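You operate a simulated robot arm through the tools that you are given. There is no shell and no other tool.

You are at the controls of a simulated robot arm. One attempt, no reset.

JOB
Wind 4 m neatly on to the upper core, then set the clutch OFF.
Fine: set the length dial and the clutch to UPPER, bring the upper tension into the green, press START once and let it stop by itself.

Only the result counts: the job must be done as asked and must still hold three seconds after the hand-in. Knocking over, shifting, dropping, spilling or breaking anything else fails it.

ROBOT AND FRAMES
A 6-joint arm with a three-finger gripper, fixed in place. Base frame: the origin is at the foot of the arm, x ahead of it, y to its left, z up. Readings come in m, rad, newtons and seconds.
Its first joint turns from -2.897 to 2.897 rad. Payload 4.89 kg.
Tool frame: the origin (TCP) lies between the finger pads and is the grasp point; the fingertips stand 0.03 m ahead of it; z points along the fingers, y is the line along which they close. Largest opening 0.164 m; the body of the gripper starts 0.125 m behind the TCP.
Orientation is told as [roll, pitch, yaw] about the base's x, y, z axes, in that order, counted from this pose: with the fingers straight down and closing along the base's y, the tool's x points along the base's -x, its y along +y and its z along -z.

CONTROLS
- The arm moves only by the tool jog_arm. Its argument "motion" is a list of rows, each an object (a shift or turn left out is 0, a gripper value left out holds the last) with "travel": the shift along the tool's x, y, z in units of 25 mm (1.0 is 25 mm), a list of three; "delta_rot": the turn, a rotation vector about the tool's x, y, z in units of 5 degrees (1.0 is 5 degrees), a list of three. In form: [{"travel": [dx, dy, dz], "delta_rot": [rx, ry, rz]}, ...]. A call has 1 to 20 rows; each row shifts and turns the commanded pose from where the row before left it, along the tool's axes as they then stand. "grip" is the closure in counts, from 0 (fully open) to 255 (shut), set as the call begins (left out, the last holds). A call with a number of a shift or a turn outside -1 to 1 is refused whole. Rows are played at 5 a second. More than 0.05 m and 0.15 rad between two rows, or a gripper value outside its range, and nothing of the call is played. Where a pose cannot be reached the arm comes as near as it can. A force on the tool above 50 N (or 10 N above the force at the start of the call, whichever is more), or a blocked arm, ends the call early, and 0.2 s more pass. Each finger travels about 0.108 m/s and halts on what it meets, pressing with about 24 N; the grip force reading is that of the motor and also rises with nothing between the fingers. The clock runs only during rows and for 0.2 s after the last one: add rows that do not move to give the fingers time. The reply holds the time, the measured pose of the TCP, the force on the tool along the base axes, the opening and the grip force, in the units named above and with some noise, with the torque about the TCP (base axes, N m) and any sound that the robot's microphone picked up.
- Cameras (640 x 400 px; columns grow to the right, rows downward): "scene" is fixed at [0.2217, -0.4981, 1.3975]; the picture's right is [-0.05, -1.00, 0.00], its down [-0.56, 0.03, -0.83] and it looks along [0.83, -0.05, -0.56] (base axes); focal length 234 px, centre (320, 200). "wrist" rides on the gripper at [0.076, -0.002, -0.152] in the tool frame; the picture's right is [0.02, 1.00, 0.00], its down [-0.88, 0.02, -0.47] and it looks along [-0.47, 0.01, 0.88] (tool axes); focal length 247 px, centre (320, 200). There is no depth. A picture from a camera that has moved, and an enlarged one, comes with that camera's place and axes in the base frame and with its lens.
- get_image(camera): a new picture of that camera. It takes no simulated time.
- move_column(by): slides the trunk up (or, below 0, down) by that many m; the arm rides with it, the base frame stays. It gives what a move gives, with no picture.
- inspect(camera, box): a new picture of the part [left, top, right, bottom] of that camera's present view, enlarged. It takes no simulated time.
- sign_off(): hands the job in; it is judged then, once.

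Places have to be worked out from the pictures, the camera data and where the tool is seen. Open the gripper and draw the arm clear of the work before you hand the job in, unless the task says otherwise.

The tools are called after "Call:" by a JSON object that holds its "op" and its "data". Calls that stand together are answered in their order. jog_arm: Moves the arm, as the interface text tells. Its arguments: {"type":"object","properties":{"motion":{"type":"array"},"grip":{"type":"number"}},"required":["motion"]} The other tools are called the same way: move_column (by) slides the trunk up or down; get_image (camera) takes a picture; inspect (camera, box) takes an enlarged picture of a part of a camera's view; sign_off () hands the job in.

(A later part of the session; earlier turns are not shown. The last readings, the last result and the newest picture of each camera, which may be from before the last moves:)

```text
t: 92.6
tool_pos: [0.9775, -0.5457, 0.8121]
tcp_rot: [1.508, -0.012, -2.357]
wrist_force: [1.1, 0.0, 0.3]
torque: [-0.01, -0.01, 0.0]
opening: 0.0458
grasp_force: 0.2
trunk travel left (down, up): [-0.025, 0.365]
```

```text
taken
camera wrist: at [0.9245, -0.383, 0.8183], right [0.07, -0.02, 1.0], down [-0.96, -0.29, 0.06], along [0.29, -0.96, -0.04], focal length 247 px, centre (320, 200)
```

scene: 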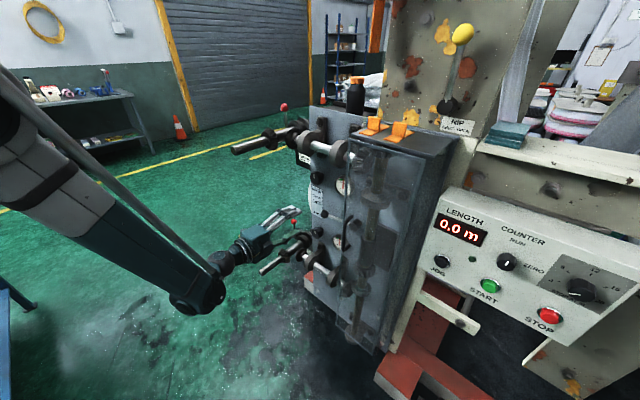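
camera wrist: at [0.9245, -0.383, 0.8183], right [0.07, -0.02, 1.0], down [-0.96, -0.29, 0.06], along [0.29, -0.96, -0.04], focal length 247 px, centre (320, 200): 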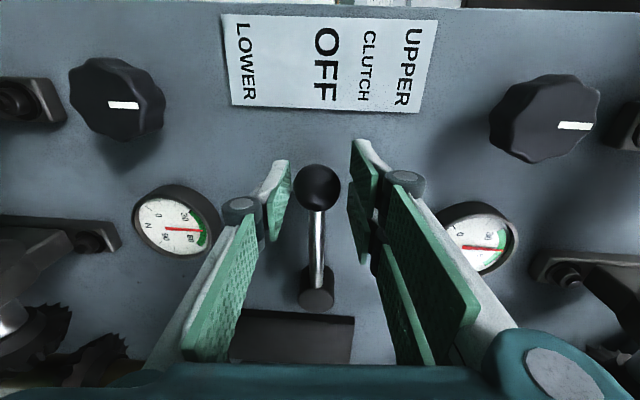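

Caged cleanly, both gauges read in the green. I now lift the ball along its arc by about 30° toward UPPER, watching the force.

Call:
{"op": "jog_arm", "data": {"motion": [{"travel": [-0.02, 0.456, -0.028]}, {"travel": [-0.06, 0.452, -0.028]}, {"travel": [-0.1, 0.448, -0.028]}, {"travel": [-0.136, 0.436, -0.028]}, {"travel": [-0.176, 0.424, -0.028]}, {"travel": [-0.212, 0.404, -0.028]}, {}]}}

Call:
{"op": "get_image", "data": {"camera": "wrist"}}

Call:
{"op": "inspect", "data": {"camera": "scene", "box": [270, 150, 390, 260]}}

```text
t: 94.2
tool_pos: [0.9618, -0.5581, 0.8789]
tcp_rot: [1.509, -0.011, -2.357]
wrist_force: [-0.2, -0.3, -0.4]
torque: [0.01, -0.04, -0.02]
opening: 0.0454
grasp_force: 0.0
trunk travel left (down, up): [-0.025, 0.365]
```

```text
taken
camera wrist: at [0.9101, -0.396, 0.8849], right [0.07, -0.02, 1.0], down [-0.96, -0.29, 0.06], along [0.29, -0.96, -0.04], focal length 247 px, centre (320, 200)
```

wrist: 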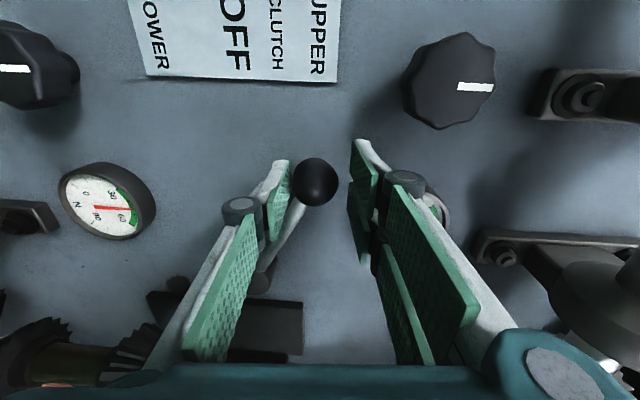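

```text
3.64 times, centred on (330, 205) of scene
camera zoom: at [0.2217, -0.4981, 1.3975], right [-0.05, -1.0, 0.0], down [-0.56, 0.03, -0.83], along [0.83, -0.05, -0.56], focal length 850 px, centre (284, 182)
```

zoom: 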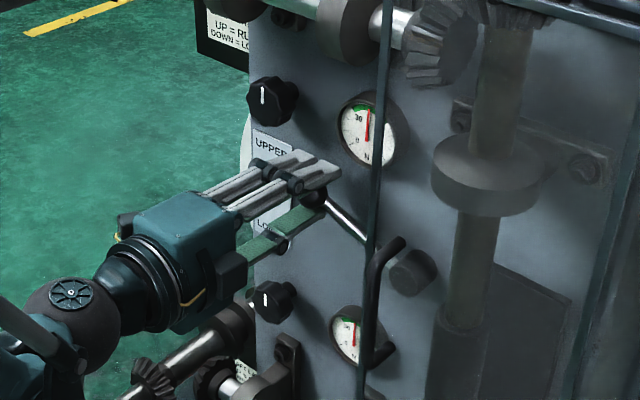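

The lever follows freely (about 30°), no stop felt yet. I continue in small steps watching for the end stop.

Call:
{"op": "jog_arm", "data": {"motion": [{"travel": [-0.244, 0.384, -0.024]}, {}]}}

Call:
{"op": "jog_arm", "data": {"motion": [{"travel": [-0.28, 0.364, -0.022]}, {}]}}

Call:
{"op": "inspect", "data": {"camera": "wrist", "box": [210, 110, 430, 320]}}

```text
t: 94.8
tool_pos: [0.9606, -0.5633, 0.8874]
tcp_rot: [1.508, -0.01, -2.356]
wrist_force: [2.3, 5.3, -13.9]
torque: [0.32, 0.11, 0.08]
opening: 0.0511
grasp_force: 6.9
trunk travel left (down, up): [-0.025, 0.365]
```

```text
t: 95.3
tool_pos: [0.9577, -0.5649, 0.8921]
tcp_rot: [1.505, -0.01, -2.352]
wrist_force: [11.9, 1.7, -40.1]
torque: [0.82, 0.13, -0.17]
opening: 0.061
grasp_force: 19.5
trunk travel left (down, up): [-0.025, 0.365]
stopped in row 2: the force on the tool passed its limit at 53 N (the readings are from after the stop); the commanded pose is now the measured one
```

```text
1.90 times, centred on (320, 215) of wrist
camera zoom: at [0.9049, -0.4031, 0.8996], right [0.07, -0.03, 1.0], down [-0.95, -0.29, 0.06], along [0.29, -0.96, -0.04], focal length 470 px, centre (320, 171)
```

zoom: 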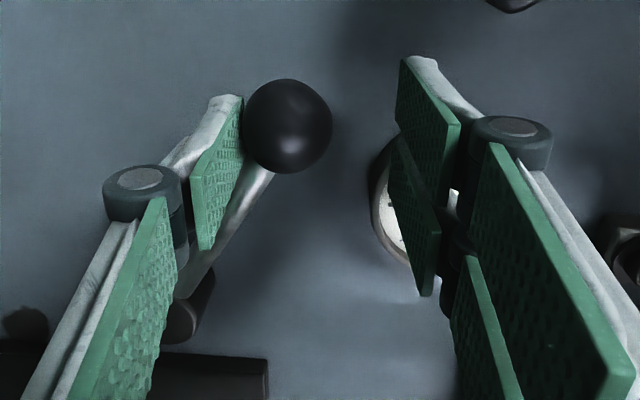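

The end stop is reached (about 40 N down on the finger) at roughly 32°, i.e. UPPER. I open the fingers to release the load and check that the lever stays.

Call:
{"op": "jog_arm", "data": {"motion": [{}, {}, {}], "grip": 100}}

Call:
{"op": "get_image", "data": {"camera": "wrist"}}

Call:
{"op": "inspect", "data": {"camera": "scene", "box": [270, 150, 390, 260]}}

```text
t: 96.1
tool_pos: [0.9564, -0.5656, 0.8963]
tcp_rot: [1.508, -0.009, -2.352]
wrist_force: [-0.2, 0.2, -0.2]
torque: [0.0, 0.04, 0.01]
opening: 0.0997
grasp_force: 0.0
trunk travel left (down, up): [-0.025, 0.365]
```

```text
taken
camera wrist: at [0.9028, -0.403, 0.9028], right [0.07, -0.02, 1.0], down [-0.95, -0.29, 0.06], along [0.29, -0.96, -0.04], focal length 247 px, centre (320, 200)
```

wrist: 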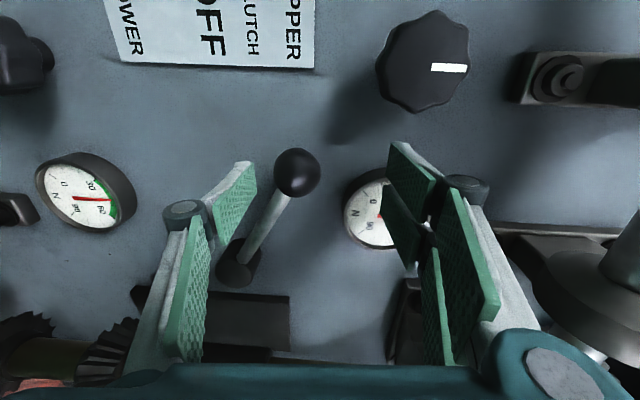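

```text
3.64 times, centred on (330, 205) of scene
camera zoom: at [0.2217, -0.4981, 1.3975], right [-0.05, -1.0, 0.0], down [-0.56, 0.03, -0.83], along [0.83, -0.05, -0.56], focal length 850 px, centre (284, 182)
```

zoom: 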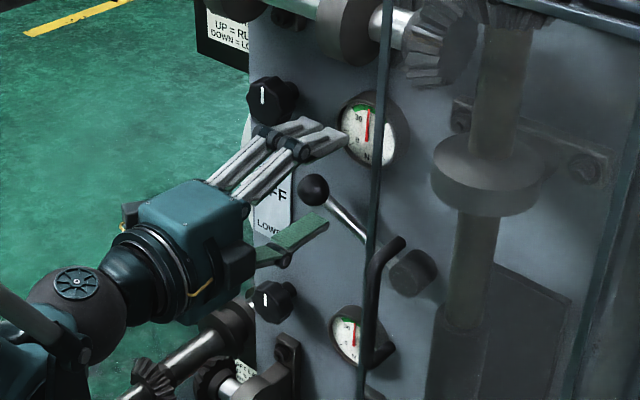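

Lever rests at UPPER against its stop and both needles are still in the green. I back straight out from the plate, then raise the trunk slightly for the trip to START.

Call:
{"op": "jog_arm", "data": {"motion": [{"travel": [0, 0, -1]}, {"travel": [0, 0, -1]}, {"travel": [0, 0, -1]}, {"travel": [0, 0, -1]}, {"travel": [0, 0, -1]}, {}]}}

Call:
{"op": "move_column", "data": {"by": 0.05}}

Call:
{"op": "jog_arm", "data": {"motion": [{"travel": [0, 0.9, -1]}, {"travel": [0, 0.9, -1]}, {"travel": [0, 0.9, -1]}, {"travel": [0, 0.9, -1]}, {"travel": [0, 0.9, -1]}, {"travel": [0, 0.9, -1]}, {"travel": [0, 0.9, -1]}, {}]}}

```text
t: 97.5
tool_pos: [0.8687, -0.476, 0.9029]
tcp_rot: [1.509, -0.008, -2.353]
wrist_force: [0.1, -0.3, -0.8]
torque: [-0.03, -0.01, -0.02]
opening: 0.0995
grasp_force: 0.0
trunk travel left (down, up): [-0.025, 0.365]
```

```text
t: 98.4
tool_pos: [0.8676, -0.476, 0.9533]
tcp_rot: [1.509, -0.009, -2.352]
wrist_force: [-0.6, -0.4, -0.2]
torque: [-0.02, -0.03, 0.02]
opening: 0.0997
grasp_force: 0.0
trunk travel left (down, up): [-0.075, 0.315]
```

```text
t: 100.2
tool_pos: [0.7499, -0.3622, 1.1226]
tcp_rot: [1.506, -0.012, -2.35]
wrist_force: [-0.1, 0.8, -0.4]
torque: [-0.04, 0.01, 0.01]
opening: 0.0996
grasp_force: 0.1
trunk travel left (down, up): [-0.075, 0.315]
```

Now I roll back to 0° and verify the clutch, gauges and dial in the scene camera.

Call:
{"op": "jog_arm", "data": {"motion": [{"delta_rot": [0, 0, -0.993]}, {"delta_rot": [0, 0, -0.993]}, {"delta_rot": [0, 0, -0.993]}, {"delta_rot": [0, 0, -0.993]}, {"delta_rot": [0, 0, -0.993]}, {"delta_rot": [0, 0, -0.993]}, {"delta_rot": [0, 0, -0.993]}, {"delta_rot": [0, 0, -0.993]}, {"delta_rot": [0, 0, -0.993]}, {"delta_rot": [0, 0, -0.993]}, {"delta_rot": [0, 0, -0.993]}, {"delta_rot": [0, 0, -0.993]}, {"delta_rot": [0, 0, -0.993]}, {"delta_rot": [0, 0, -0.993]}, {"delta_rot": [0, 0, -0.993]}, {"delta_rot": [0, 0, -0.993]}, {"delta_rot": [0, 0, -0.993]}, {"delta_rot": [0, 0, -0.993]}, {}], "grip": 255}}

Call:
{"op": "inspect", "data": {"camera": "scene", "box": [270, 150, 390, 260]}}

Call:
{"op": "get_image", "data": {"camera": "wrist"}}

```text
t: 104.2
tool_pos: [0.7512, -0.3594, 1.1227]
tcp_rot: [0.049, -1.507, -0.829]
wrist_force: [0.5, 0.0, 0.4]
torque: [0.03, -0.03, -0.02]
opening: 0.0
grasp_force: 23.8
trunk travel left (down, up): [-0.075, 0.315]
```

```text
3.64 times, centred on (330, 205) of scene
camera zoom: at [0.2217, -0.4981, 1.3975], right [-0.05, -1.0, 0.0], down [-0.56, 0.03, -0.83], along [0.83, -0.05, -0.56], focal length 850 px, centre (284, 182)
```

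zoom: 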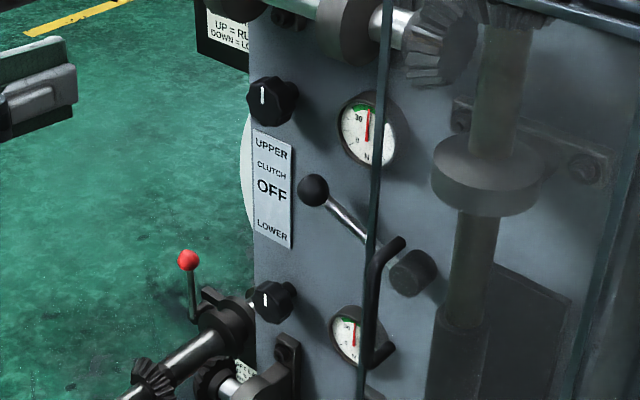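

```text
taken
camera wrist: at [0.6394, -0.2483, 1.0551], right [0.7, 0.71, -0.02], down [-0.28, 0.31, 0.91], along [0.65, -0.63, 0.42], focal length 247 px, centre (320, 200)
```

wrist: 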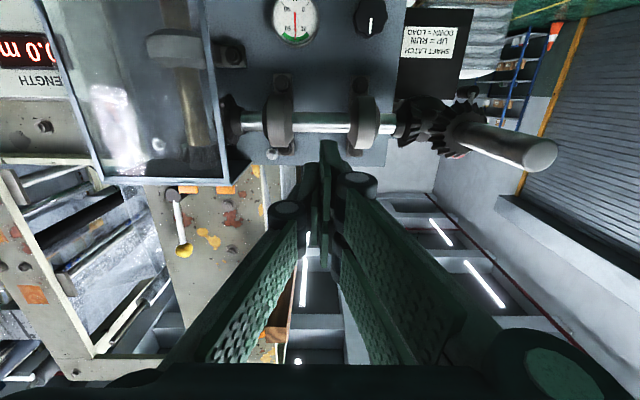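

Settings hold: clutch up, upper ~45 N. Before START I check the gear mesh and latch at the upper core, and the nip area from here.

Call:
{"op": "inspect", "data": {"camera": "wrist", "box": [380, 70, 570, 190]}}

Call:
{"op": "inspect", "data": {"camera": "wrist", "box": [100, 170, 260, 270]}}

Call:
{"op": "inspect", "data": {"camera": "scene", "box": [255, 90, 335, 160]}}

Call:
{"op": "inspect", "data": {"camera": "scene", "box": [390, 0, 640, 180]}}

```text
3.33 times, centred on (475, 130) of wrist
camera zoom: at [0.6394, -0.2483, 1.0551], right [0.7, 0.71, -0.02], down [-0.28, 0.31, 0.91], along [0.65, -0.63, 0.42], focal length 823 px, centre (-197, 433)
```

zoom: 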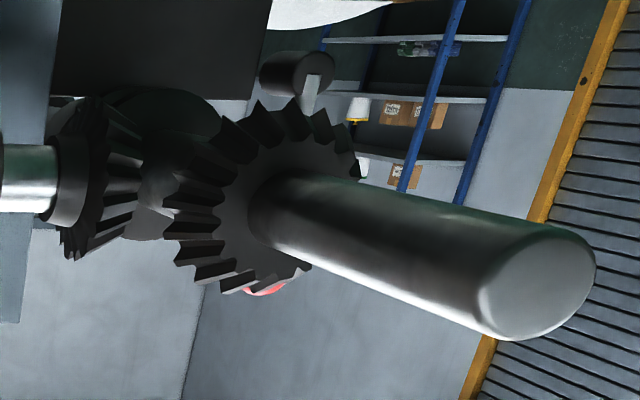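

```text
4.00 times, centred on (180, 220) of wrist
camera zoom: at [0.6394, -0.2483, 1.0551], right [0.7, 0.71, -0.02], down [-0.28, 0.31, 0.91], along [0.65, -0.63, 0.42], focal length 988 px, centre (880, 120)
```

zoom: 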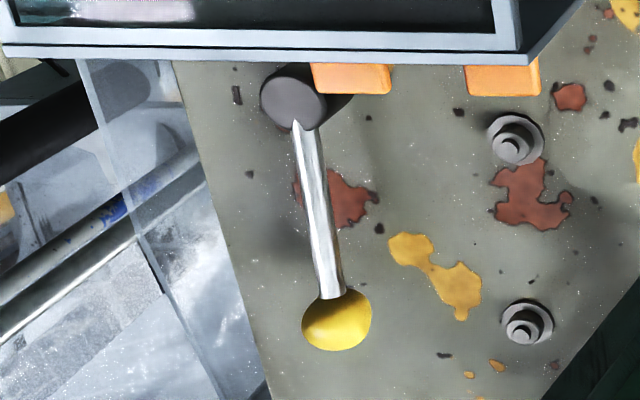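

```text
5.71 times, centred on (295, 125) of scene
camera zoom: at [0.2217, -0.4981, 1.3975], right [-0.05, -1.0, 0.0], down [-0.56, 0.03, -0.83], along [0.83, -0.05, -0.56], focal length 1336 px, centre (463, 629)
```

zoom: 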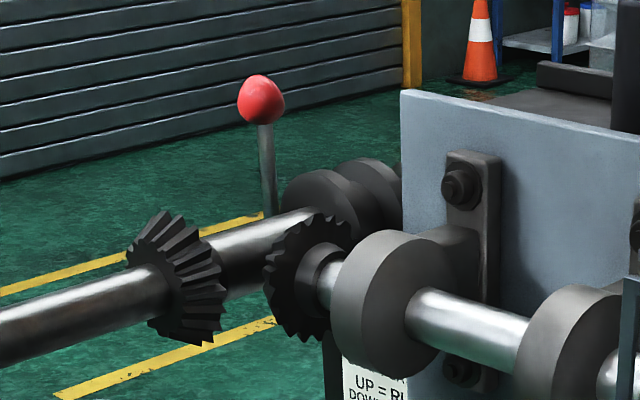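

```text
2.22 times, centred on (515, 90) of scene
camera zoom: at [0.2217, -0.4981, 1.3975], right [-0.05, -1.0, 0.0], down [-0.56, 0.03, -0.83], along [0.83, -0.05, -0.56], focal length 520 px, centre (-113, 444)
```

zoom: 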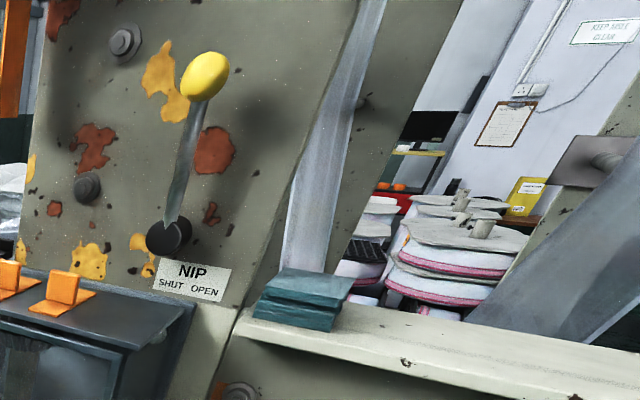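

Gears, latch and nip (lever upright above "SHUT") look in order. I check the panel's lamp and display once more before going to START.

Call:
{"op": "inspect", "data": {"camera": "scene", "box": [425, 195, 525, 300]}}

Call:
{"op": "inspect", "data": {"camera": "scene", "box": [330, 110, 480, 350]}}

```text
3.81 times, centred on (475, 248) of scene
camera zoom: at [0.2217, -0.4981, 1.3975], right [-0.05, -1.0, 0.0], down [-0.56, 0.03, -0.83], along [0.83, -0.05, -0.56], focal length 891 px, centre (-270, 19)
```

zoom: 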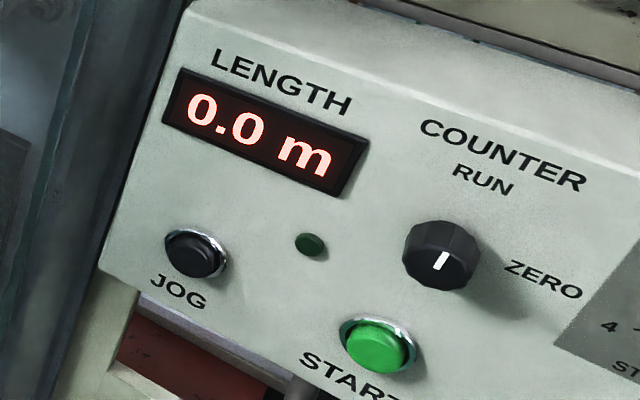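

```text
1.67 times, centred on (405, 230) of scene
camera zoom: at [0.2217, -0.4981, 1.3975], right [-0.05, -1.0, 0.0], down [-0.56, 0.03, -0.83], along [0.83, -0.05, -0.56], focal length 390 px, centre (178, 150)
```

zoom: 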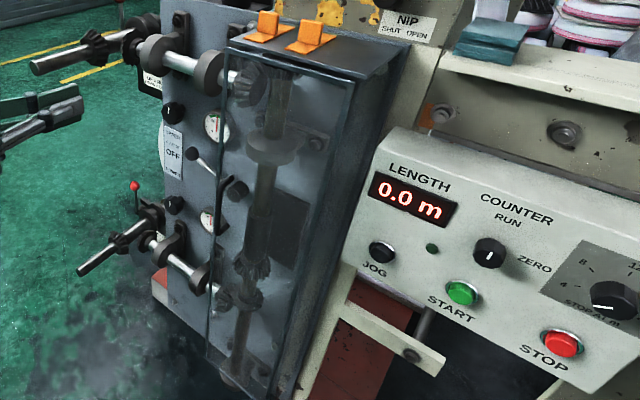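

Everything is set; the lamp is dark and the display 0.0. I tip the tool down and travel right to the START button with closed fingers.

Call:
{"op": "jog_arm", "data": {"motion": [{"delta_rot": [0, 1, 0]}, {"delta_rot": [0, 1, 0]}, {"delta_rot": [0, 1, 0]}, {"delta_rot": [0, 1, 0]}, {"delta_rot": [0, 1, 0]}, {"delta_rot": [0, 1, 0]}, {"delta_rot": [0, 1, 0]}, {"delta_rot": [0, 1, 0]}, {"delta_rot": [0, 1, 0]}, {"delta_rot": [0, 1, 0]}, {"delta_rot": [0, 1, 0]}, {"delta_rot": [0, 1, 0]}, {"delta_rot": [0, 1, 0]}, {}]}}

Call:
{"op": "jog_arm", "data": {"motion": [{"travel": [0, -1, 0]}, {"travel": [0, -1, 0]}, {"travel": [0, -1, 0]}, {"travel": [0, -1, 0]}, {"travel": [0, -1, 0]}, {"travel": [0, -1, 0]}, {"travel": [0, -1, 0]}, {"travel": [0, -1, 0]}, {"travel": [0, -1, 0]}, {"travel": [0, -1, 0]}, {"travel": [0, -1, 0]}, {"travel": [0, -1, 0]}, {"travel": [0, -1, 0]}, {"travel": [0, -1, 0]}, {"travel": [0, -1, 0]}, {"travel": [0, -1, 0]}, {"travel": [0, -1, 0]}, {"travel": [0, -1, 0]}, {"travel": [0, -1, 0]}, {"travel": [0, -1, 0]}]}}

Call:
{"op": "jog_arm", "data": {"motion": [{"travel": [0, -1, 0]}, {"travel": [0, -0.7, 0]}, {}]}}

```text
t: 107.2
tool_pos: [0.7525, -0.359, 1.1217]
tcp_rot: [0.004, -0.371, -0.784]
wrist_force: [0.3, -0.1, 0.8]
torque: [0.01, -0.01, -0.03]
opening: 0.0001
grasp_force: 23.5
trunk travel left (down, up): [-0.075, 0.315]
```

```text
t: 111.4
tool_pos: [0.402, -0.7138, 1.1183]
tcp_rot: [0.004, -0.374, -0.784]
wrist_force: [0.6, 1.4, 0.8]
torque: [-0.12, 0.12, -0.08]
opening: 0.0001
grasp_force: 24.2
trunk travel left (down, up): [-0.075, 0.315]
```

```text
t: 112.2
tool_pos: [0.3712, -0.7449, 1.1174]
tcp_rot: [0.002, -0.373, -0.785]
wrist_force: [0.6, 0.3, 1.0]
torque: [-0.03, 0.01, -0.01]
opening: 0.0
grasp_force: 24.0
trunk travel left (down, up): [-0.075, 0.315]
```

At h≈-0.264, N≈0.79. I pitch back up to horizontal.

Call:
{"op": "jog_arm", "data": {"motion": [{"delta_rot": [0, -1, 0]}, {"delta_rot": [0, -1, 0]}, {"delta_rot": [0, -1, 0]}, {"delta_rot": [0, -1, 0]}, {"delta_rot": [0, -1, 0]}, {"delta_rot": [0, -1, 0]}, {"delta_rot": [0, -1, 0]}, {"delta_rot": [0, -1, 0]}, {"delta_rot": [0, -1, 0]}, {"delta_rot": [0, -1, 0]}, {"delta_rot": [0, -1, 0]}, {"delta_rot": [0, -1, 0]}, {"delta_rot": [0, -1, 0]}, {}]}}

```text
t: 115.2
tool_pos: [0.3697, -0.744, 1.119]
tcp_rot: [0.06, -1.509, -0.844]
wrist_force: [-0.3, 0.9, -0.6]
torque: [0.05, 0.0, -0.07]
opening: 0.0
grasp_force: 23.8
trunk travel left (down, up): [-0.075, 0.315]
```

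I descend toward START height while moving outward to N≈0.90, then look.

Call:
{"op": "jog_arm", "data": {"motion": [{"travel": [0.93, 0, 0.5]}, {"travel": [0.93, 0, 0.5]}, {"travel": [0.93, 0, 0.5]}, {"travel": [0.93, 0, 0.5]}, {"travel": [0.93, 0, 0.5]}, {"travel": [0.93, 0, 0.5]}, {"travel": [0.93, 0, 0.5]}, {"travel": [0.93, 0, 0.5]}, {"travel": [0.93, 0, 0.5]}, {}]}}

Call:
{"op": "get_image", "data": {"camera": "wrist"}}

Call:
{"op": "get_image", "data": {"camera": "scene"}}

```text
t: 117.4
tool_pos: [0.4415, -0.8116, 0.9032]
tcp_rot: [0.063, -1.506, -0.844]
wrist_force: [0.2, 0.3, 0.9]
torque: [0.02, 0.03, -0.02]
opening: 0.0
grasp_force: 24.4
trunk travel left (down, up): [-0.075, 0.315]
```

```text
taken
camera wrist: at [0.3299, -0.7014, 0.8367], right [0.7, 0.71, -0.02], down [-0.28, 0.3, 0.91], along [0.65, -0.63, 0.42], focal length 247 px, centre (320, 200)
```

wrist: 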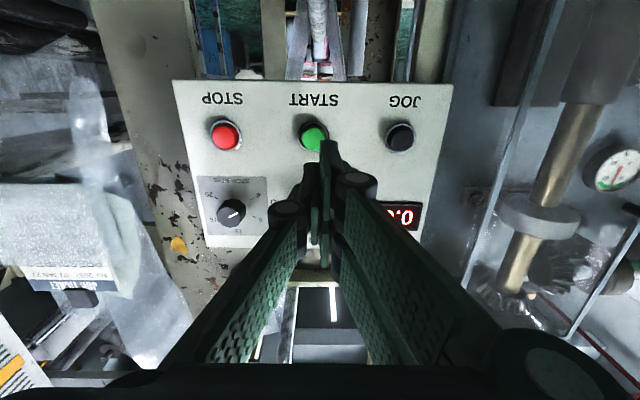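

```text
taken
```

scene: 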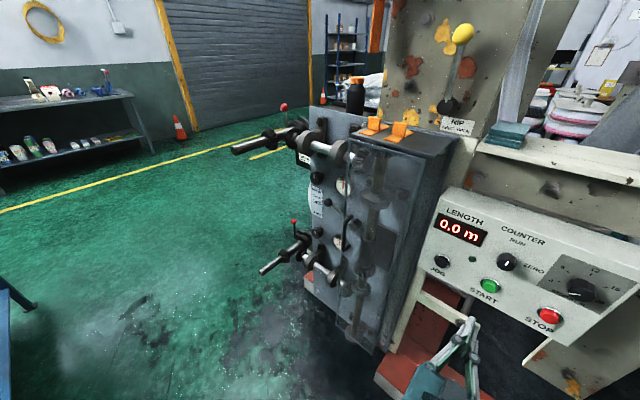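

START is at about h=-0.270, z≈0.899. I advance 100 mm on its axis and check alignment before pressing.

Call:
{"op": "jog_arm", "data": {"motion": [{"travel": [-0.042, -0.066, 0.798]}, {"travel": [-0.042, -0.066, 0.798]}, {"travel": [-0.042, -0.066, 0.798]}, {"travel": [-0.042, -0.066, 0.798]}, {"travel": [-0.042, -0.066, 0.798]}, {}]}}

Call:
{"op": "get_image", "data": {"camera": "wrist"}}

Call:
{"op": "inspect", "data": {"camera": "scene", "box": [440, 240, 560, 340]}}

```text
t: 118.8
tool_pos: [0.5035, -0.8881, 0.9024]
tcp_rot: [0.057, -1.509, -0.84]
wrist_force: [0.6, 0.0, -0.6]
torque: [0.01, 0.01, -0.01]
opening: 0.0003
grasp_force: 24.1
trunk travel left (down, up): [-0.075, 0.315]
```

```text
taken
camera wrist: at [0.3915, -0.7785, 0.8351], right [0.7, 0.71, -0.02], down [-0.28, 0.3, 0.91], along [0.65, -0.63, 0.42], focal length 247 px, centre (320, 200)
```

wrist: 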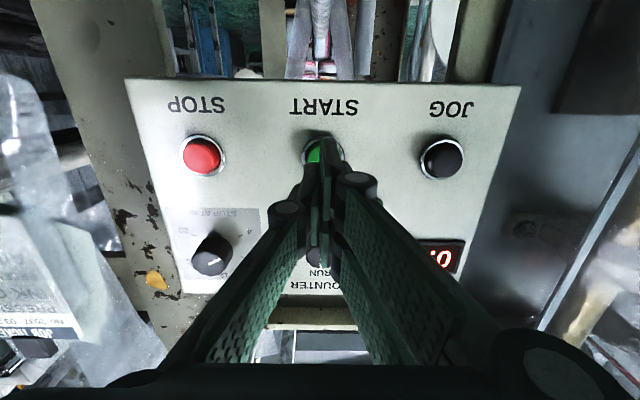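

```text
4.00 times, centred on (500, 290) of scene
camera zoom: at [0.2217, -0.4981, 1.3975], right [-0.05, -1.0, 0.0], down [-0.56, 0.03, -0.83], along [0.83, -0.05, -0.56], focal length 935 px, centre (-400, -160)
```

zoom: 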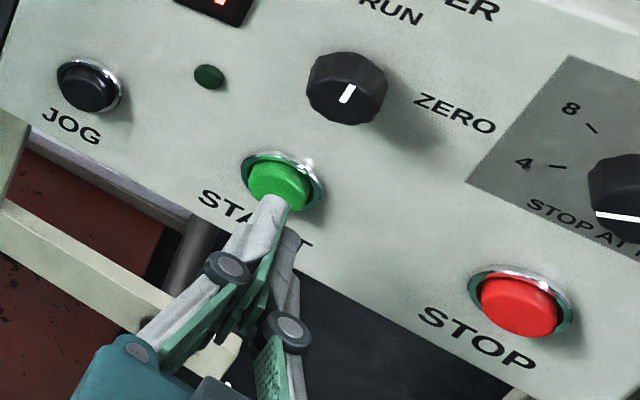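

The fingertips head for the button's lower half in the oblique view; I zoom the wrist view to determine the exact cap centre.

Call:
{"op": "inspect", "data": {"camera": "wrist", "box": [280, 110, 370, 190]}}

```text
5.00 times, centred on (325, 150) of wrist
camera zoom: at [0.3915, -0.7785, 0.8351], right [0.7, 0.71, -0.02], down [-0.28, 0.3, 0.91], along [0.65, -0.63, 0.42], focal length 1235 px, centre (295, 450)
```

zoom: 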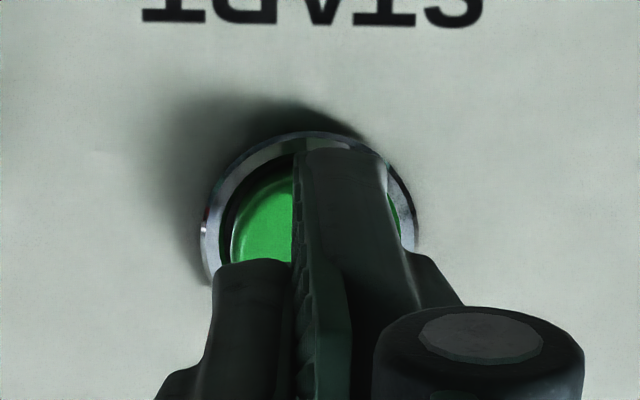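

The two fingertips look uneven in this view, so I look at the gripper itself more closely before touching the button.

Call:
{"op": "inspect", "data": {"camera": "wrist", "box": [220, 120, 420, 300]}}

Call:
{"op": "inspect", "data": {"camera": "scene", "box": [420, 260, 530, 390]}}

```text
2.22 times, centred on (320, 210) of wrist
camera zoom: at [0.3915, -0.7785, 0.8351], right [0.7, 0.71, -0.02], down [-0.28, 0.3, 0.91], along [0.65, -0.63, 0.42], focal length 549 px, centre (320, 178)
```

zoom: 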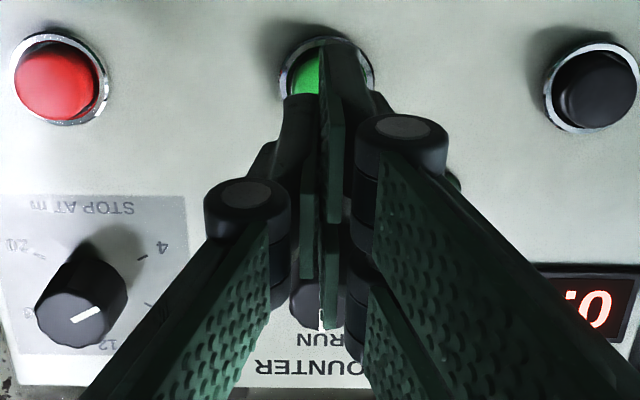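

```text
3.08 times, centred on (475, 325) of scene
camera zoom: at [0.2217, -0.4981, 1.3975], right [-0.05, -1.0, 0.0], down [-0.56, 0.03, -0.83], along [0.83, -0.05, -0.56], focal length 720 px, centre (-157, -185)
```

zoom: 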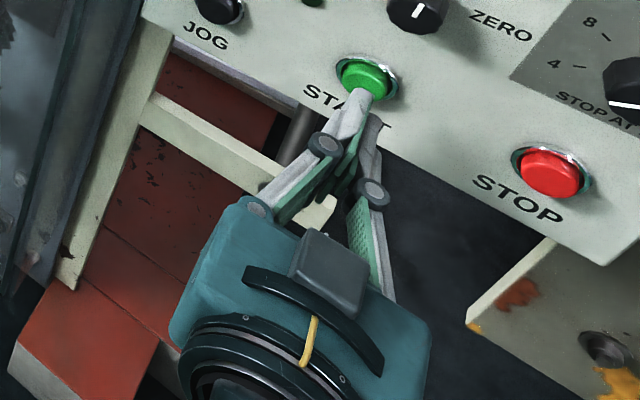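

The hand has a single finger opposite a forked pair, which explains the uneven tips; closed, they form one flat cluster centred within ~3 mm of START (h≈-0.270, z≈0.898). I advance 22 mm to just short of the cap.

Call:
{"op": "jog_arm", "data": {"motion": [{"travel": [0.05, 0.08, 0.44]}, {"travel": [0.04, 0, 0.44]}, {}]}}

Call:
{"op": "inspect", "data": {"camera": "scene", "box": [450, 250, 540, 325]}}

Call:
{"op": "inspect", "data": {"camera": "wrist", "box": [270, 110, 380, 210]}}

```text
t: 119.6
tool_pos: [0.5223, -0.9028, 0.8984]
tcp_rot: [0.059, -1.508, -0.844]
wrist_force: [-0.7, 0.3, -0.4]
torque: [0.02, -0.01, -0.01]
opening: 0.0001
grasp_force: 23.8
trunk travel left (down, up): [-0.075, 0.315]
```

```text
5.33 times, centred on (495, 288) of scene
camera zoom: at [0.2217, -0.4981, 1.3975], right [-0.05, -1.0, 0.0], down [-0.56, 0.03, -0.83], along [0.83, -0.05, -0.56], focal length 1247 px, centre (-613, -267)
```

zoom: 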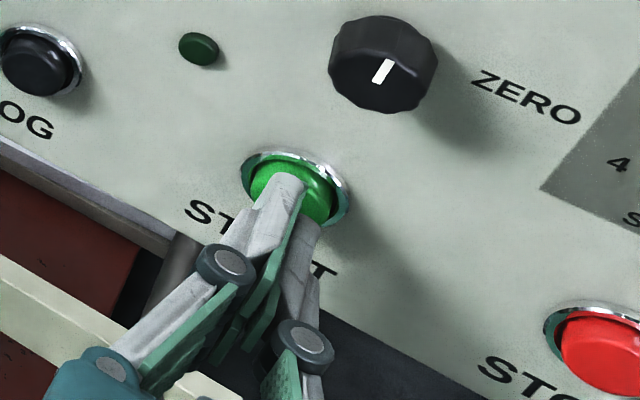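

```text
4.00 times, centred on (325, 160) of wrist
camera zoom: at [0.4103, -0.7929, 0.8316], right [0.7, 0.71, -0.02], down [-0.28, 0.3, 0.91], along [0.65, -0.63, 0.42], focal length 988 px, centre (300, 360)
```

zoom: 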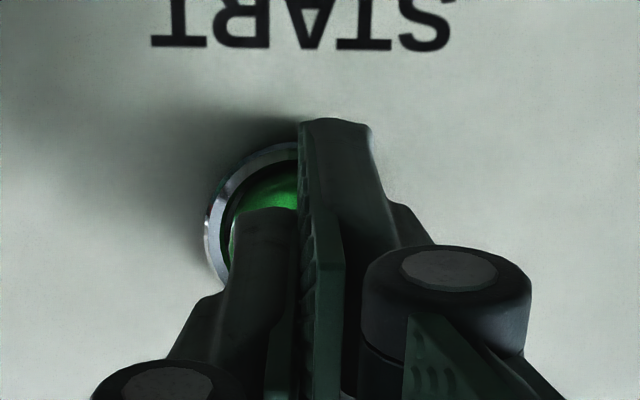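

The cluster is right over the cap. I press in small steps, watching force and sound.

Call:
{"op": "jog_arm", "data": {"motion": [{"travel": [-0.006, 0, 0.1]}, {"travel": [-0.006, 0, 0.1]}, {"travel": [-0.006, 0, 0.1]}]}}

```text
t: 120.4
tool_pos: [0.5278, -0.91, 0.8992]
tcp_rot: [0.062, -1.507, -0.843]
wrist_force: [-0.4, 0.0, 0.5]
torque: [0.01, 0.0, -0.01]
opening: 0.0001
grasp_force: 23.8
trunk travel left (down, up): [-0.075, 0.315]
```

No contact yet at tip N≈1.047; I continue in smaller increments.

Call:
{"op": "jog_arm", "data": {"motion": [{"travel": [-0.006, 0, 0.1]}, {"travel": [-0.006, 0, 0.1]}]}}

```text
t: 121.0
tool_pos: [0.5307, -0.9125, 0.8985]
tcp_rot: [0.061, -1.508, -0.844]
wrist_force: [-0.1, 0.4, 0.1]
torque: [0.03, -0.01, 0.0]
opening: 0.0001
grasp_force: 24.0
trunk travel left (down, up): [-0.075, 0.315]
```

Still free. I check the gap visually.

Call:
{"op": "inspect", "data": {"camera": "scene", "box": [460, 255, 520, 310]}}

Call:
{"op": "inspect", "data": {"camera": "wrist", "box": [270, 110, 380, 210]}}

```text
7.27 times, centred on (490, 282) of scene
camera zoom: at [0.2217, -0.4981, 1.3975], right [-0.05, -1.0, 0.0], down [-0.56, 0.03, -0.83], along [0.83, -0.05, -0.56], focal length 1701 px, centre (-916, -400)
```

zoom: 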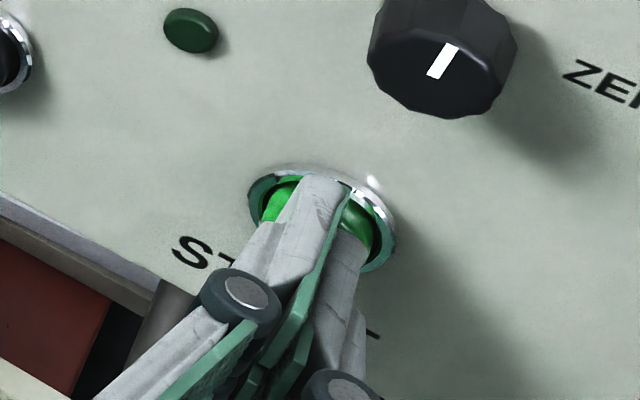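

```text
4.00 times, centred on (325, 160) of wrist
camera zoom: at [0.4193, -0.8025, 0.8317], right [0.7, 0.71, -0.02], down [-0.28, 0.3, 0.91], along [0.65, -0.63, 0.42], focal length 988 px, centre (300, 360)
```

zoom: 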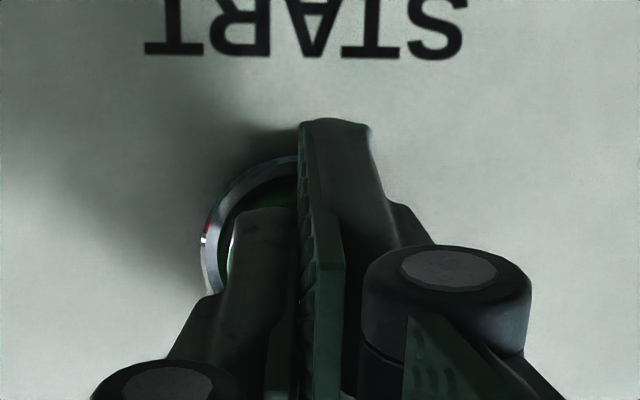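

The tips are almost on the cap. I keep pressing in 2.5 mm steps.

Call:
{"op": "jog_arm", "data": {"motion": [{"travel": [-0.006, 0, 0.1]}]}}

Call:
{"op": "jog_arm", "data": {"motion": [{"travel": [-0.006, 0, 0.1]}]}}

```text
t: 121.4
tool_pos: [0.5336, -0.9152, 0.8986]
tcp_rot: [0.062, -1.508, -0.845]
wrist_force: [-1.3, -0.3, -0.3]
torque: [-0.02, 0.01, -0.04]
opening: 0.0059
grasp_force: 44.8
trunk travel left (down, up): [-0.075, 0.315]
```

```text
t: 121.8
tool_pos: [0.5346, -0.9167, 0.8988]
tcp_rot: [0.062, -1.507, -0.844]
wrist_force: [-1.6, 1.1, 0.6]
torque: [-0.01, -0.04, -0.01]
opening: 0.0062
grasp_force: 45.0
trunk travel left (down, up): [-0.075, 0.315]
```

The fingers opened 6 mm on contact with light force; I look at what is happening.

Call:
{"op": "inspect", "data": {"camera": "scene", "box": [440, 195, 540, 310]}}

Call:
{"op": "inspect", "data": {"camera": "wrist", "box": [270, 110, 380, 210]}}

```text
3.48 times, centred on (490, 252) of scene
camera zoom: at [0.2217, -0.4981, 1.3975], right [-0.05, -1.0, 0.0], down [-0.56, 0.03, -0.83], along [0.83, -0.05, -0.56], focal length 813 px, centre (-271, 17)
```

zoom: 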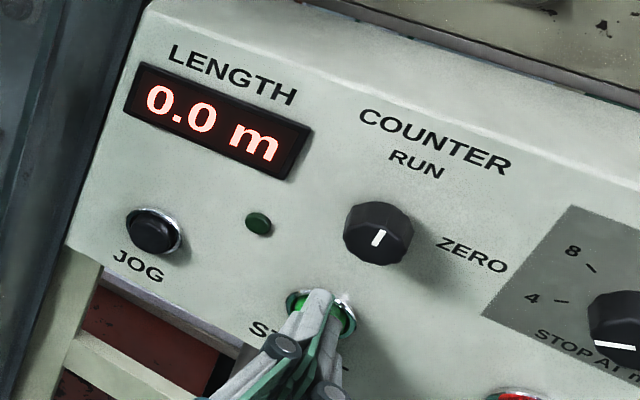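

```text
4.00 times, centred on (325, 160) of wrist
camera zoom: at [0.4224, -0.8051, 0.8312], right [0.7, 0.71, -0.02], down [-0.28, 0.3, 0.91], along [0.65, -0.63, 0.42], focal length 988 px, centre (300, 360)
```

zoom: 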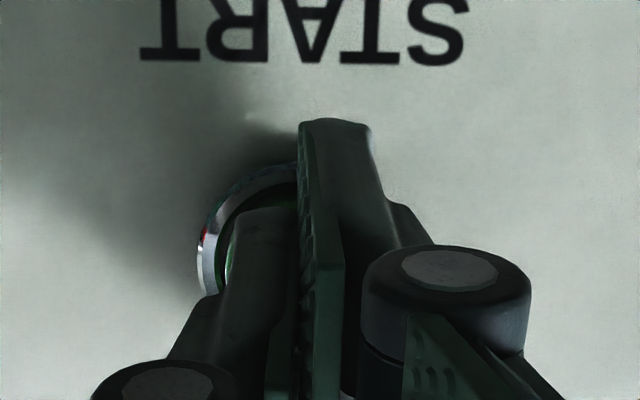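

The display still shows 0.0, so the button is not in yet. I keep pressing in small steps.

Call:
{"op": "jog_arm", "data": {"motion": [{"travel": [-0.006, 0, 0.1]}]}}

Call:
{"op": "jog_arm", "data": {"motion": [{"travel": [-0.006, 0, 0.1]}]}}

```text
t: 122.2
tool_pos: [0.5365, -0.9183, 0.8976]
tcp_rot: [0.062, -1.508, -0.843]
wrist_force: [-2.3, 2.4, -0.3]
torque: [0.01, 0.0, 0.05]
opening: 0.0061
grasp_force: 45.0
trunk travel left (down, up): [-0.075, 0.315]
heard: click
```

```text
t: 122.6
tool_pos: [0.5372, -0.9203, 0.9001]
tcp_rot: [0.06, -1.507, -0.842]
wrist_force: [-5.6, 11.4, -0.8]
torque: [-0.05, 0.02, 0.1]
opening: 0.0059
grasp_force: 44.9
trunk travel left (down, up): [-0.075, 0.315]
```

A click was heard, so START was pressed. I withdraw straight back now and watch the display.

Call:
{"op": "jog_arm", "data": {"motion": [{"travel": [0, 0, -0.6]}, {"travel": [0, 0, -1]}, {"travel": [0, 0, -1]}, {}]}}

Call:
{"op": "inspect", "data": {"camera": "scene", "box": [425, 195, 545, 310]}}

Call:
{"op": "get_image", "data": {"camera": "scene"}}

```text
t: 123.6
tool_pos: [0.4914, -0.8739, 0.901]
tcp_rot: [0.061, -1.508, -0.846]
wrist_force: [0.6, 0.1, -0.8]
torque: [-0.02, 0.02, -0.01]
opening: 0.0
grasp_force: 44.7
trunk travel left (down, up): [-0.075, 0.315]
```

```text
3.48 times, centred on (485, 252) of scene
camera zoom: at [0.2217, -0.4981, 1.3975], right [-0.05, -1.0, 0.0], down [-0.56, 0.03, -0.83], along [0.83, -0.05, -0.56], focal length 813 px, centre (-254, 17)
```

zoom: 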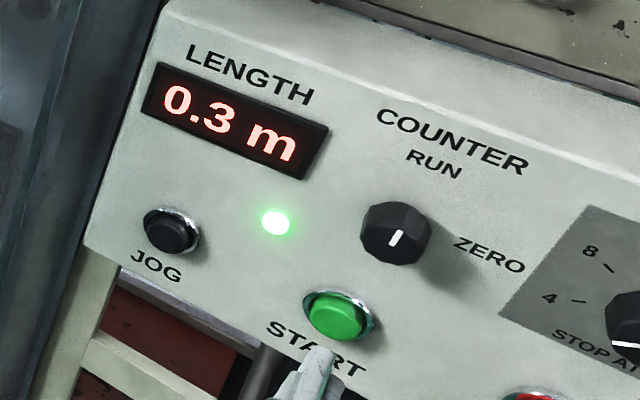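

```text
taken
```

scene: 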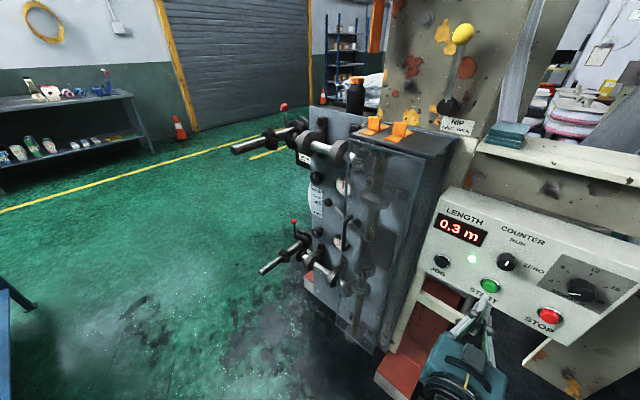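

The machine runs: lamp lit and 0.3 m counted. I retreat clear while it winds and keep an eye on the counter and gauge.

Call:
{"op": "jog_arm", "data": {"motion": [{"travel": [0, 0, -1]}, {"travel": [0, 0, -1]}, {"travel": [0, 0, -1]}, {"travel": [-0.93, 0, -0.5]}, {"travel": [-0.93, 0, -0.5]}, {"travel": [-0.93, 0, -0.5]}, {"travel": [-0.93, 0, -0.5]}, {"travel": [-0.93, 0, -0.5]}, {"travel": [-0.93, 0, -0.5]}, {"travel": [-0.93, 0, -0.5]}, {"travel": [-0.93, 0, -0.5]}, {}]}}

Call:
{"op": "inspect", "data": {"camera": "scene", "box": [425, 195, 545, 310]}}

Call:
{"op": "inspect", "data": {"camera": "scene", "box": [220, 80, 400, 260]}}

```text
t: 126.2
tool_pos: [0.377, -0.7605, 1.099]
tcp_rot: [0.062, -1.508, -0.844]
wrist_force: [0.9, -0.6, -0.1]
torque: [0.02, -0.03, 0.05]
opening: 0.0
grasp_force: 45.2
trunk travel left (down, up): [-0.075, 0.315]
```

```text
3.48 times, centred on (485, 252) of scene
camera zoom: at [0.2217, -0.4981, 1.3975], right [-0.05, -1.0, 0.0], down [-0.56, 0.03, -0.83], along [0.83, -0.05, -0.56], focal length 813 px, centre (-254, 17)
```

zoom: 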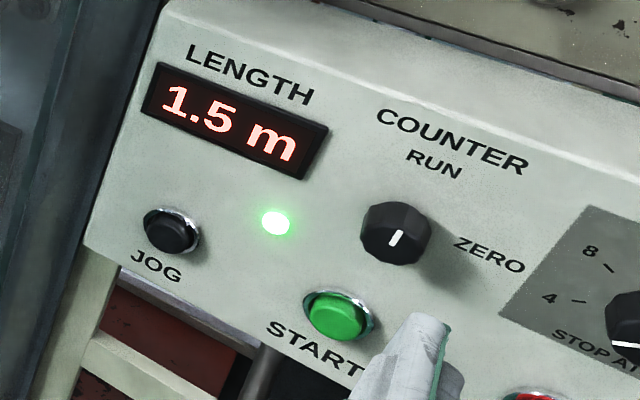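

```text
2.22 times, centred on (310, 170) of scene
camera zoom: at [0.2217, -0.4981, 1.3975], right [-0.05, -1.0, 0.0], down [-0.56, 0.03, -0.83], along [0.83, -0.05, -0.56], focal length 520 px, centre (342, 267)
```

zoom: 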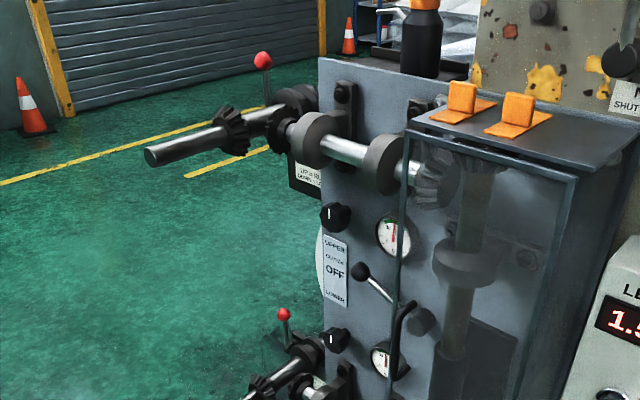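

1.5 m counted. The upper needle looks different while running, so I zoom on the gauge.

Call:
{"op": "inspect", "data": {"camera": "scene", "box": [315, 165, 365, 205]}}

```text
10.00 times, centred on (340, 185) of scene
camera zoom: at [0.2217, -0.4981, 1.3975], right [-0.05, -1.0, 0.0], down [-0.56, 0.03, -0.83], along [0.83, -0.05, -0.56], focal length 2338 px, centre (120, 350)
```

zoom: 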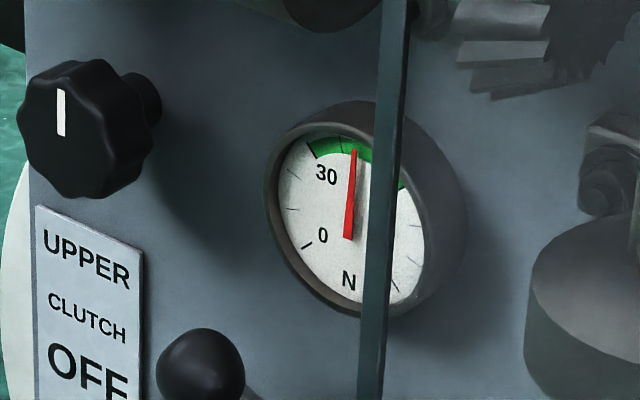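

Tension is steady at ~45 N. While it winds I tip the tool down for the trip back to the clutch side.

Call:
{"op": "jog_arm", "data": {"motion": [{"delta_rot": [0, 1, 0]}, {"delta_rot": [0, 1, 0]}, {"delta_rot": [0, 1, 0]}, {"delta_rot": [0, 1, 0]}, {"delta_rot": [0, 1, 0]}, {"delta_rot": [0, 1, 0]}, {"delta_rot": [0, 1, 0]}, {"delta_rot": [0, 1, 0]}, {"delta_rot": [0, 1, 0]}, {"delta_rot": [0, 1, 0]}, {"delta_rot": [0, 1, 0]}, {"delta_rot": [0, 1, 0]}, {"delta_rot": [0, 1, 0]}, {}]}}

Call:
{"op": "inspect", "data": {"camera": "scene", "box": [425, 195, 545, 310]}}

```text
t: 129.2
tool_pos: [0.375, -0.7607, 1.1008]
tcp_rot: [0.003, -0.371, -0.785]
wrist_force: [0.2, 0.7, 0.7]
torque: [0.0, -0.01, 0.01]
opening: 0.0
grasp_force: 44.6
trunk travel left (down, up): [-0.075, 0.315]
```

```text
3.48 times, centred on (485, 252) of scene
camera zoom: at [0.2217, -0.4981, 1.3975], right [-0.05, -1.0, 0.0], down [-0.56, 0.03, -0.83], along [0.83, -0.05, -0.56], focal length 813 px, centre (-254, 17)
```

zoom: 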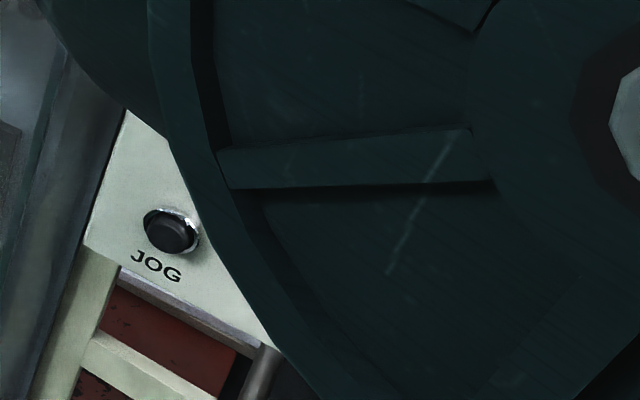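

The arm blocks the scene view of the display; I use the wrist camera.

Call:
{"op": "get_image", "data": {"camera": "wrist"}}

```text
taken
camera wrist: at [0.284, -0.671, 1.2135], right [0.69, 0.72, 0.0], down [0.47, -0.45, 0.76], along [0.55, -0.53, -0.65], focal length 247 px, centre (320, 200)
```

wrist: 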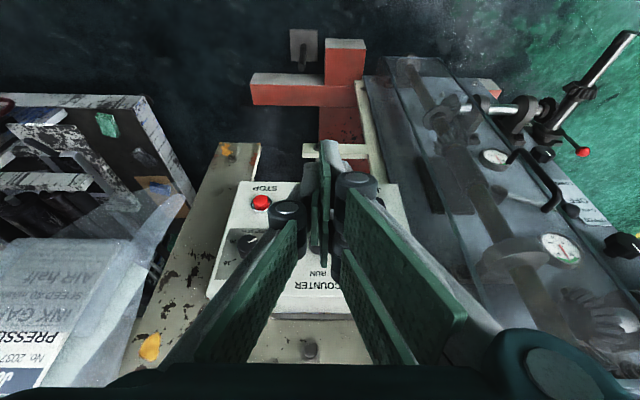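

I slide left along the standoff path (clear of the machine), which uncovers the display again.

Call:
{"op": "jog_arm", "data": {"motion": [{"travel": [0, 1, 0]}, {"travel": [0, 1, 0]}, {"travel": [0, 1, 0]}, {"travel": [0, 1, 0]}, {"travel": [0, 1, 0]}, {"travel": [0, 1, 0]}, {"travel": [0, 1, 0]}, {"travel": [0, 1, 0]}, {"travel": [0, 1, 0]}, {"travel": [0, 1, 0]}, {"travel": [0, 1, 0]}, {"travel": [0, 1, 0]}, {"travel": [0, 1, 0]}, {"travel": [0, 1, 0]}, {"travel": [0, 1, 0]}, {"travel": [0, 1, 0]}, {"travel": [0, 1, 0]}, {"travel": [0, 1, 0]}, {"travel": [0, 1, 0]}, {"travel": [0, 1, 0]}]}}

Call:
{"op": "get_image", "data": {"camera": "scene"}}

Call:
{"op": "inspect", "data": {"camera": "scene", "box": [425, 195, 545, 310]}}

```text
t: 133.4
tool_pos: [0.729, -0.4044, 1.1002]
tcp_rot: [0.006, -0.373, -0.786]
wrist_force: [-0.7, -0.1, -0.4]
torque: [0.07, -0.1, 0.05]
opening: 0.0
grasp_force: 44.8
trunk travel left (down, up): [-0.075, 0.315]
```

```text
taken
```

scene: 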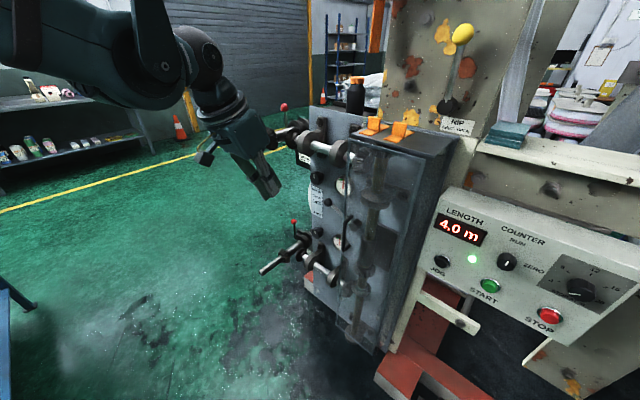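

```text
3.48 times, centred on (485, 252) of scene
camera zoom: at [0.2217, -0.4981, 1.3975], right [-0.05, -1.0, 0.0], down [-0.56, 0.03, -0.83], along [0.83, -0.05, -0.56], focal length 813 px, centre (-254, 17)
```

zoom: 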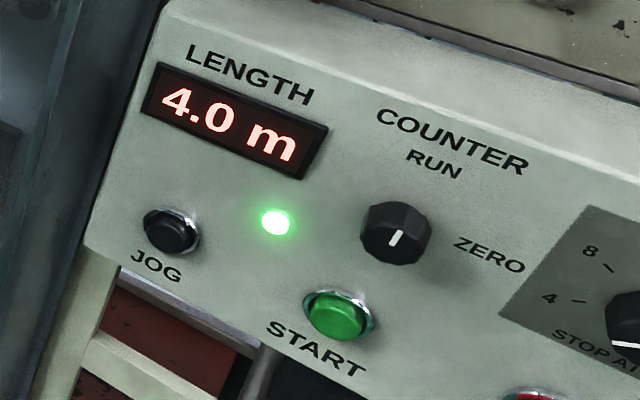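

It shows 4.0 m with the lamp still lit. I wait a second and check whether it has stopped.

Call:
{"op": "jog_arm", "data": {"motion": [{}, {}, {}, {}, {}]}}

Call:
{"op": "inspect", "data": {"camera": "scene", "box": [425, 195, 545, 310]}}

Call:
{"op": "inspect", "data": {"camera": "scene", "box": [220, 90, 400, 260]}}

```text
t: 134.6
tool_pos: [0.7291, -0.404, 1.0996]
tcp_rot: [0.003, -0.375, -0.784]
wrist_force: [-0.5, 0.0, -0.2]
torque: [-0.01, -0.02, 0.0]
opening: 0.0
grasp_force: 45.1
trunk travel left (down, up): [-0.075, 0.315]
```

```text
3.48 times, centred on (485, 252) of scene
camera zoom: at [0.2217, -0.4981, 1.3975], right [-0.05, -1.0, 0.0], down [-0.56, 0.03, -0.83], along [0.83, -0.05, -0.56], focal length 813 px, centre (-254, 17)
```

zoom: 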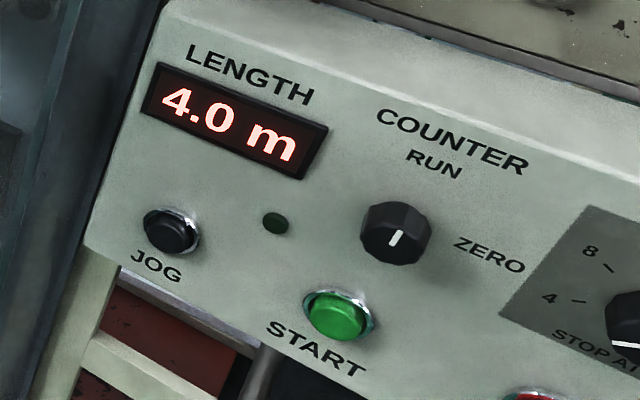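

```text
2.35 times, centred on (310, 175) of scene
camera zoom: at [0.2217, -0.4981, 1.3975], right [-0.05, -1.0, 0.0], down [-0.56, 0.03, -0.83], along [0.83, -0.05, -0.56], focal length 550 px, centre (344, 259)
```

zoom: 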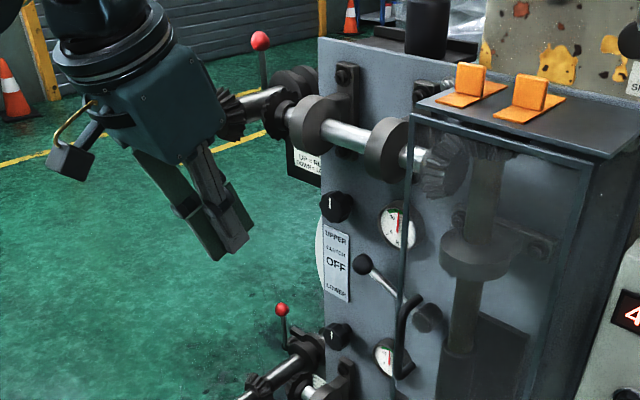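

It stopped by itself at 4.0 m and the lamp went out. Now I return to the clutch lever: pitch up first.

Call:
{"op": "jog_arm", "data": {"motion": [{"travel": [0, 1, 0]}, {"travel": [0, 0.8, 0]}, {"delta_rot": [0, -1, 0]}, {"delta_rot": [0, -1, 0]}, {"delta_rot": [0, -1, 0]}, {"delta_rot": [0, -1, 0]}, {"delta_rot": [0, -1, 0]}, {"delta_rot": [0, -1, 0]}, {"delta_rot": [0, -1, 0]}, {"delta_rot": [0, -1, 0]}, {"delta_rot": [0, -1, 0]}, {"delta_rot": [0, -1, 0]}, {"delta_rot": [0, -1, 0]}, {"delta_rot": [0, -1, 0]}, {"delta_rot": [0, -1, 0]}, {}], "grip": 100}}

Call:
{"op": "jog_arm", "data": {"motion": [{"delta_rot": [0, 0, 1]}, {"delta_rot": [0, 0, 1]}, {"delta_rot": [0, 0, 1]}, {"delta_rot": [0, 0, 1]}, {"delta_rot": [0, 0, 1]}, {"delta_rot": [0, 0, 1]}, {"delta_rot": [0, 0, 1]}, {"delta_rot": [0, 0, 1]}, {"delta_rot": [0, 0, 1]}, {"delta_rot": [0, 0, 1]}, {"delta_rot": [0, 0, 1]}, {"delta_rot": [0, 0, 1]}, {"delta_rot": [0, 0, 1]}, {"delta_rot": [0, 0, 1]}, {"delta_rot": [0, 0, 1]}, {"delta_rot": [0, 0, 1]}, {"delta_rot": [0, 0, 1]}, {"delta_rot": [0, 0, 1]}, {}]}}

```text
t: 138.0
tool_pos: [0.7593, -0.3727, 1.1021]
tcp_rot: [0.066, -1.51, -0.847]
wrist_force: [-0.6, 0.2, 0.9]
torque: [0.02, 0.03, 0.01]
opening: 0.0995
grasp_force: 0.0
trunk travel left (down, up): [-0.075, 0.315]
```

```text
t: 142.0
tool_pos: [0.7596, -0.3742, 1.1019]
tcp_rot: [1.503, 0.002, -2.353]
wrist_force: [-0.2, -0.6, -0.5]
torque: [-0.01, 0.0, -0.01]
opening: 0.0996
grasp_force: 0.0
trunk travel left (down, up): [-0.075, 0.315]
```

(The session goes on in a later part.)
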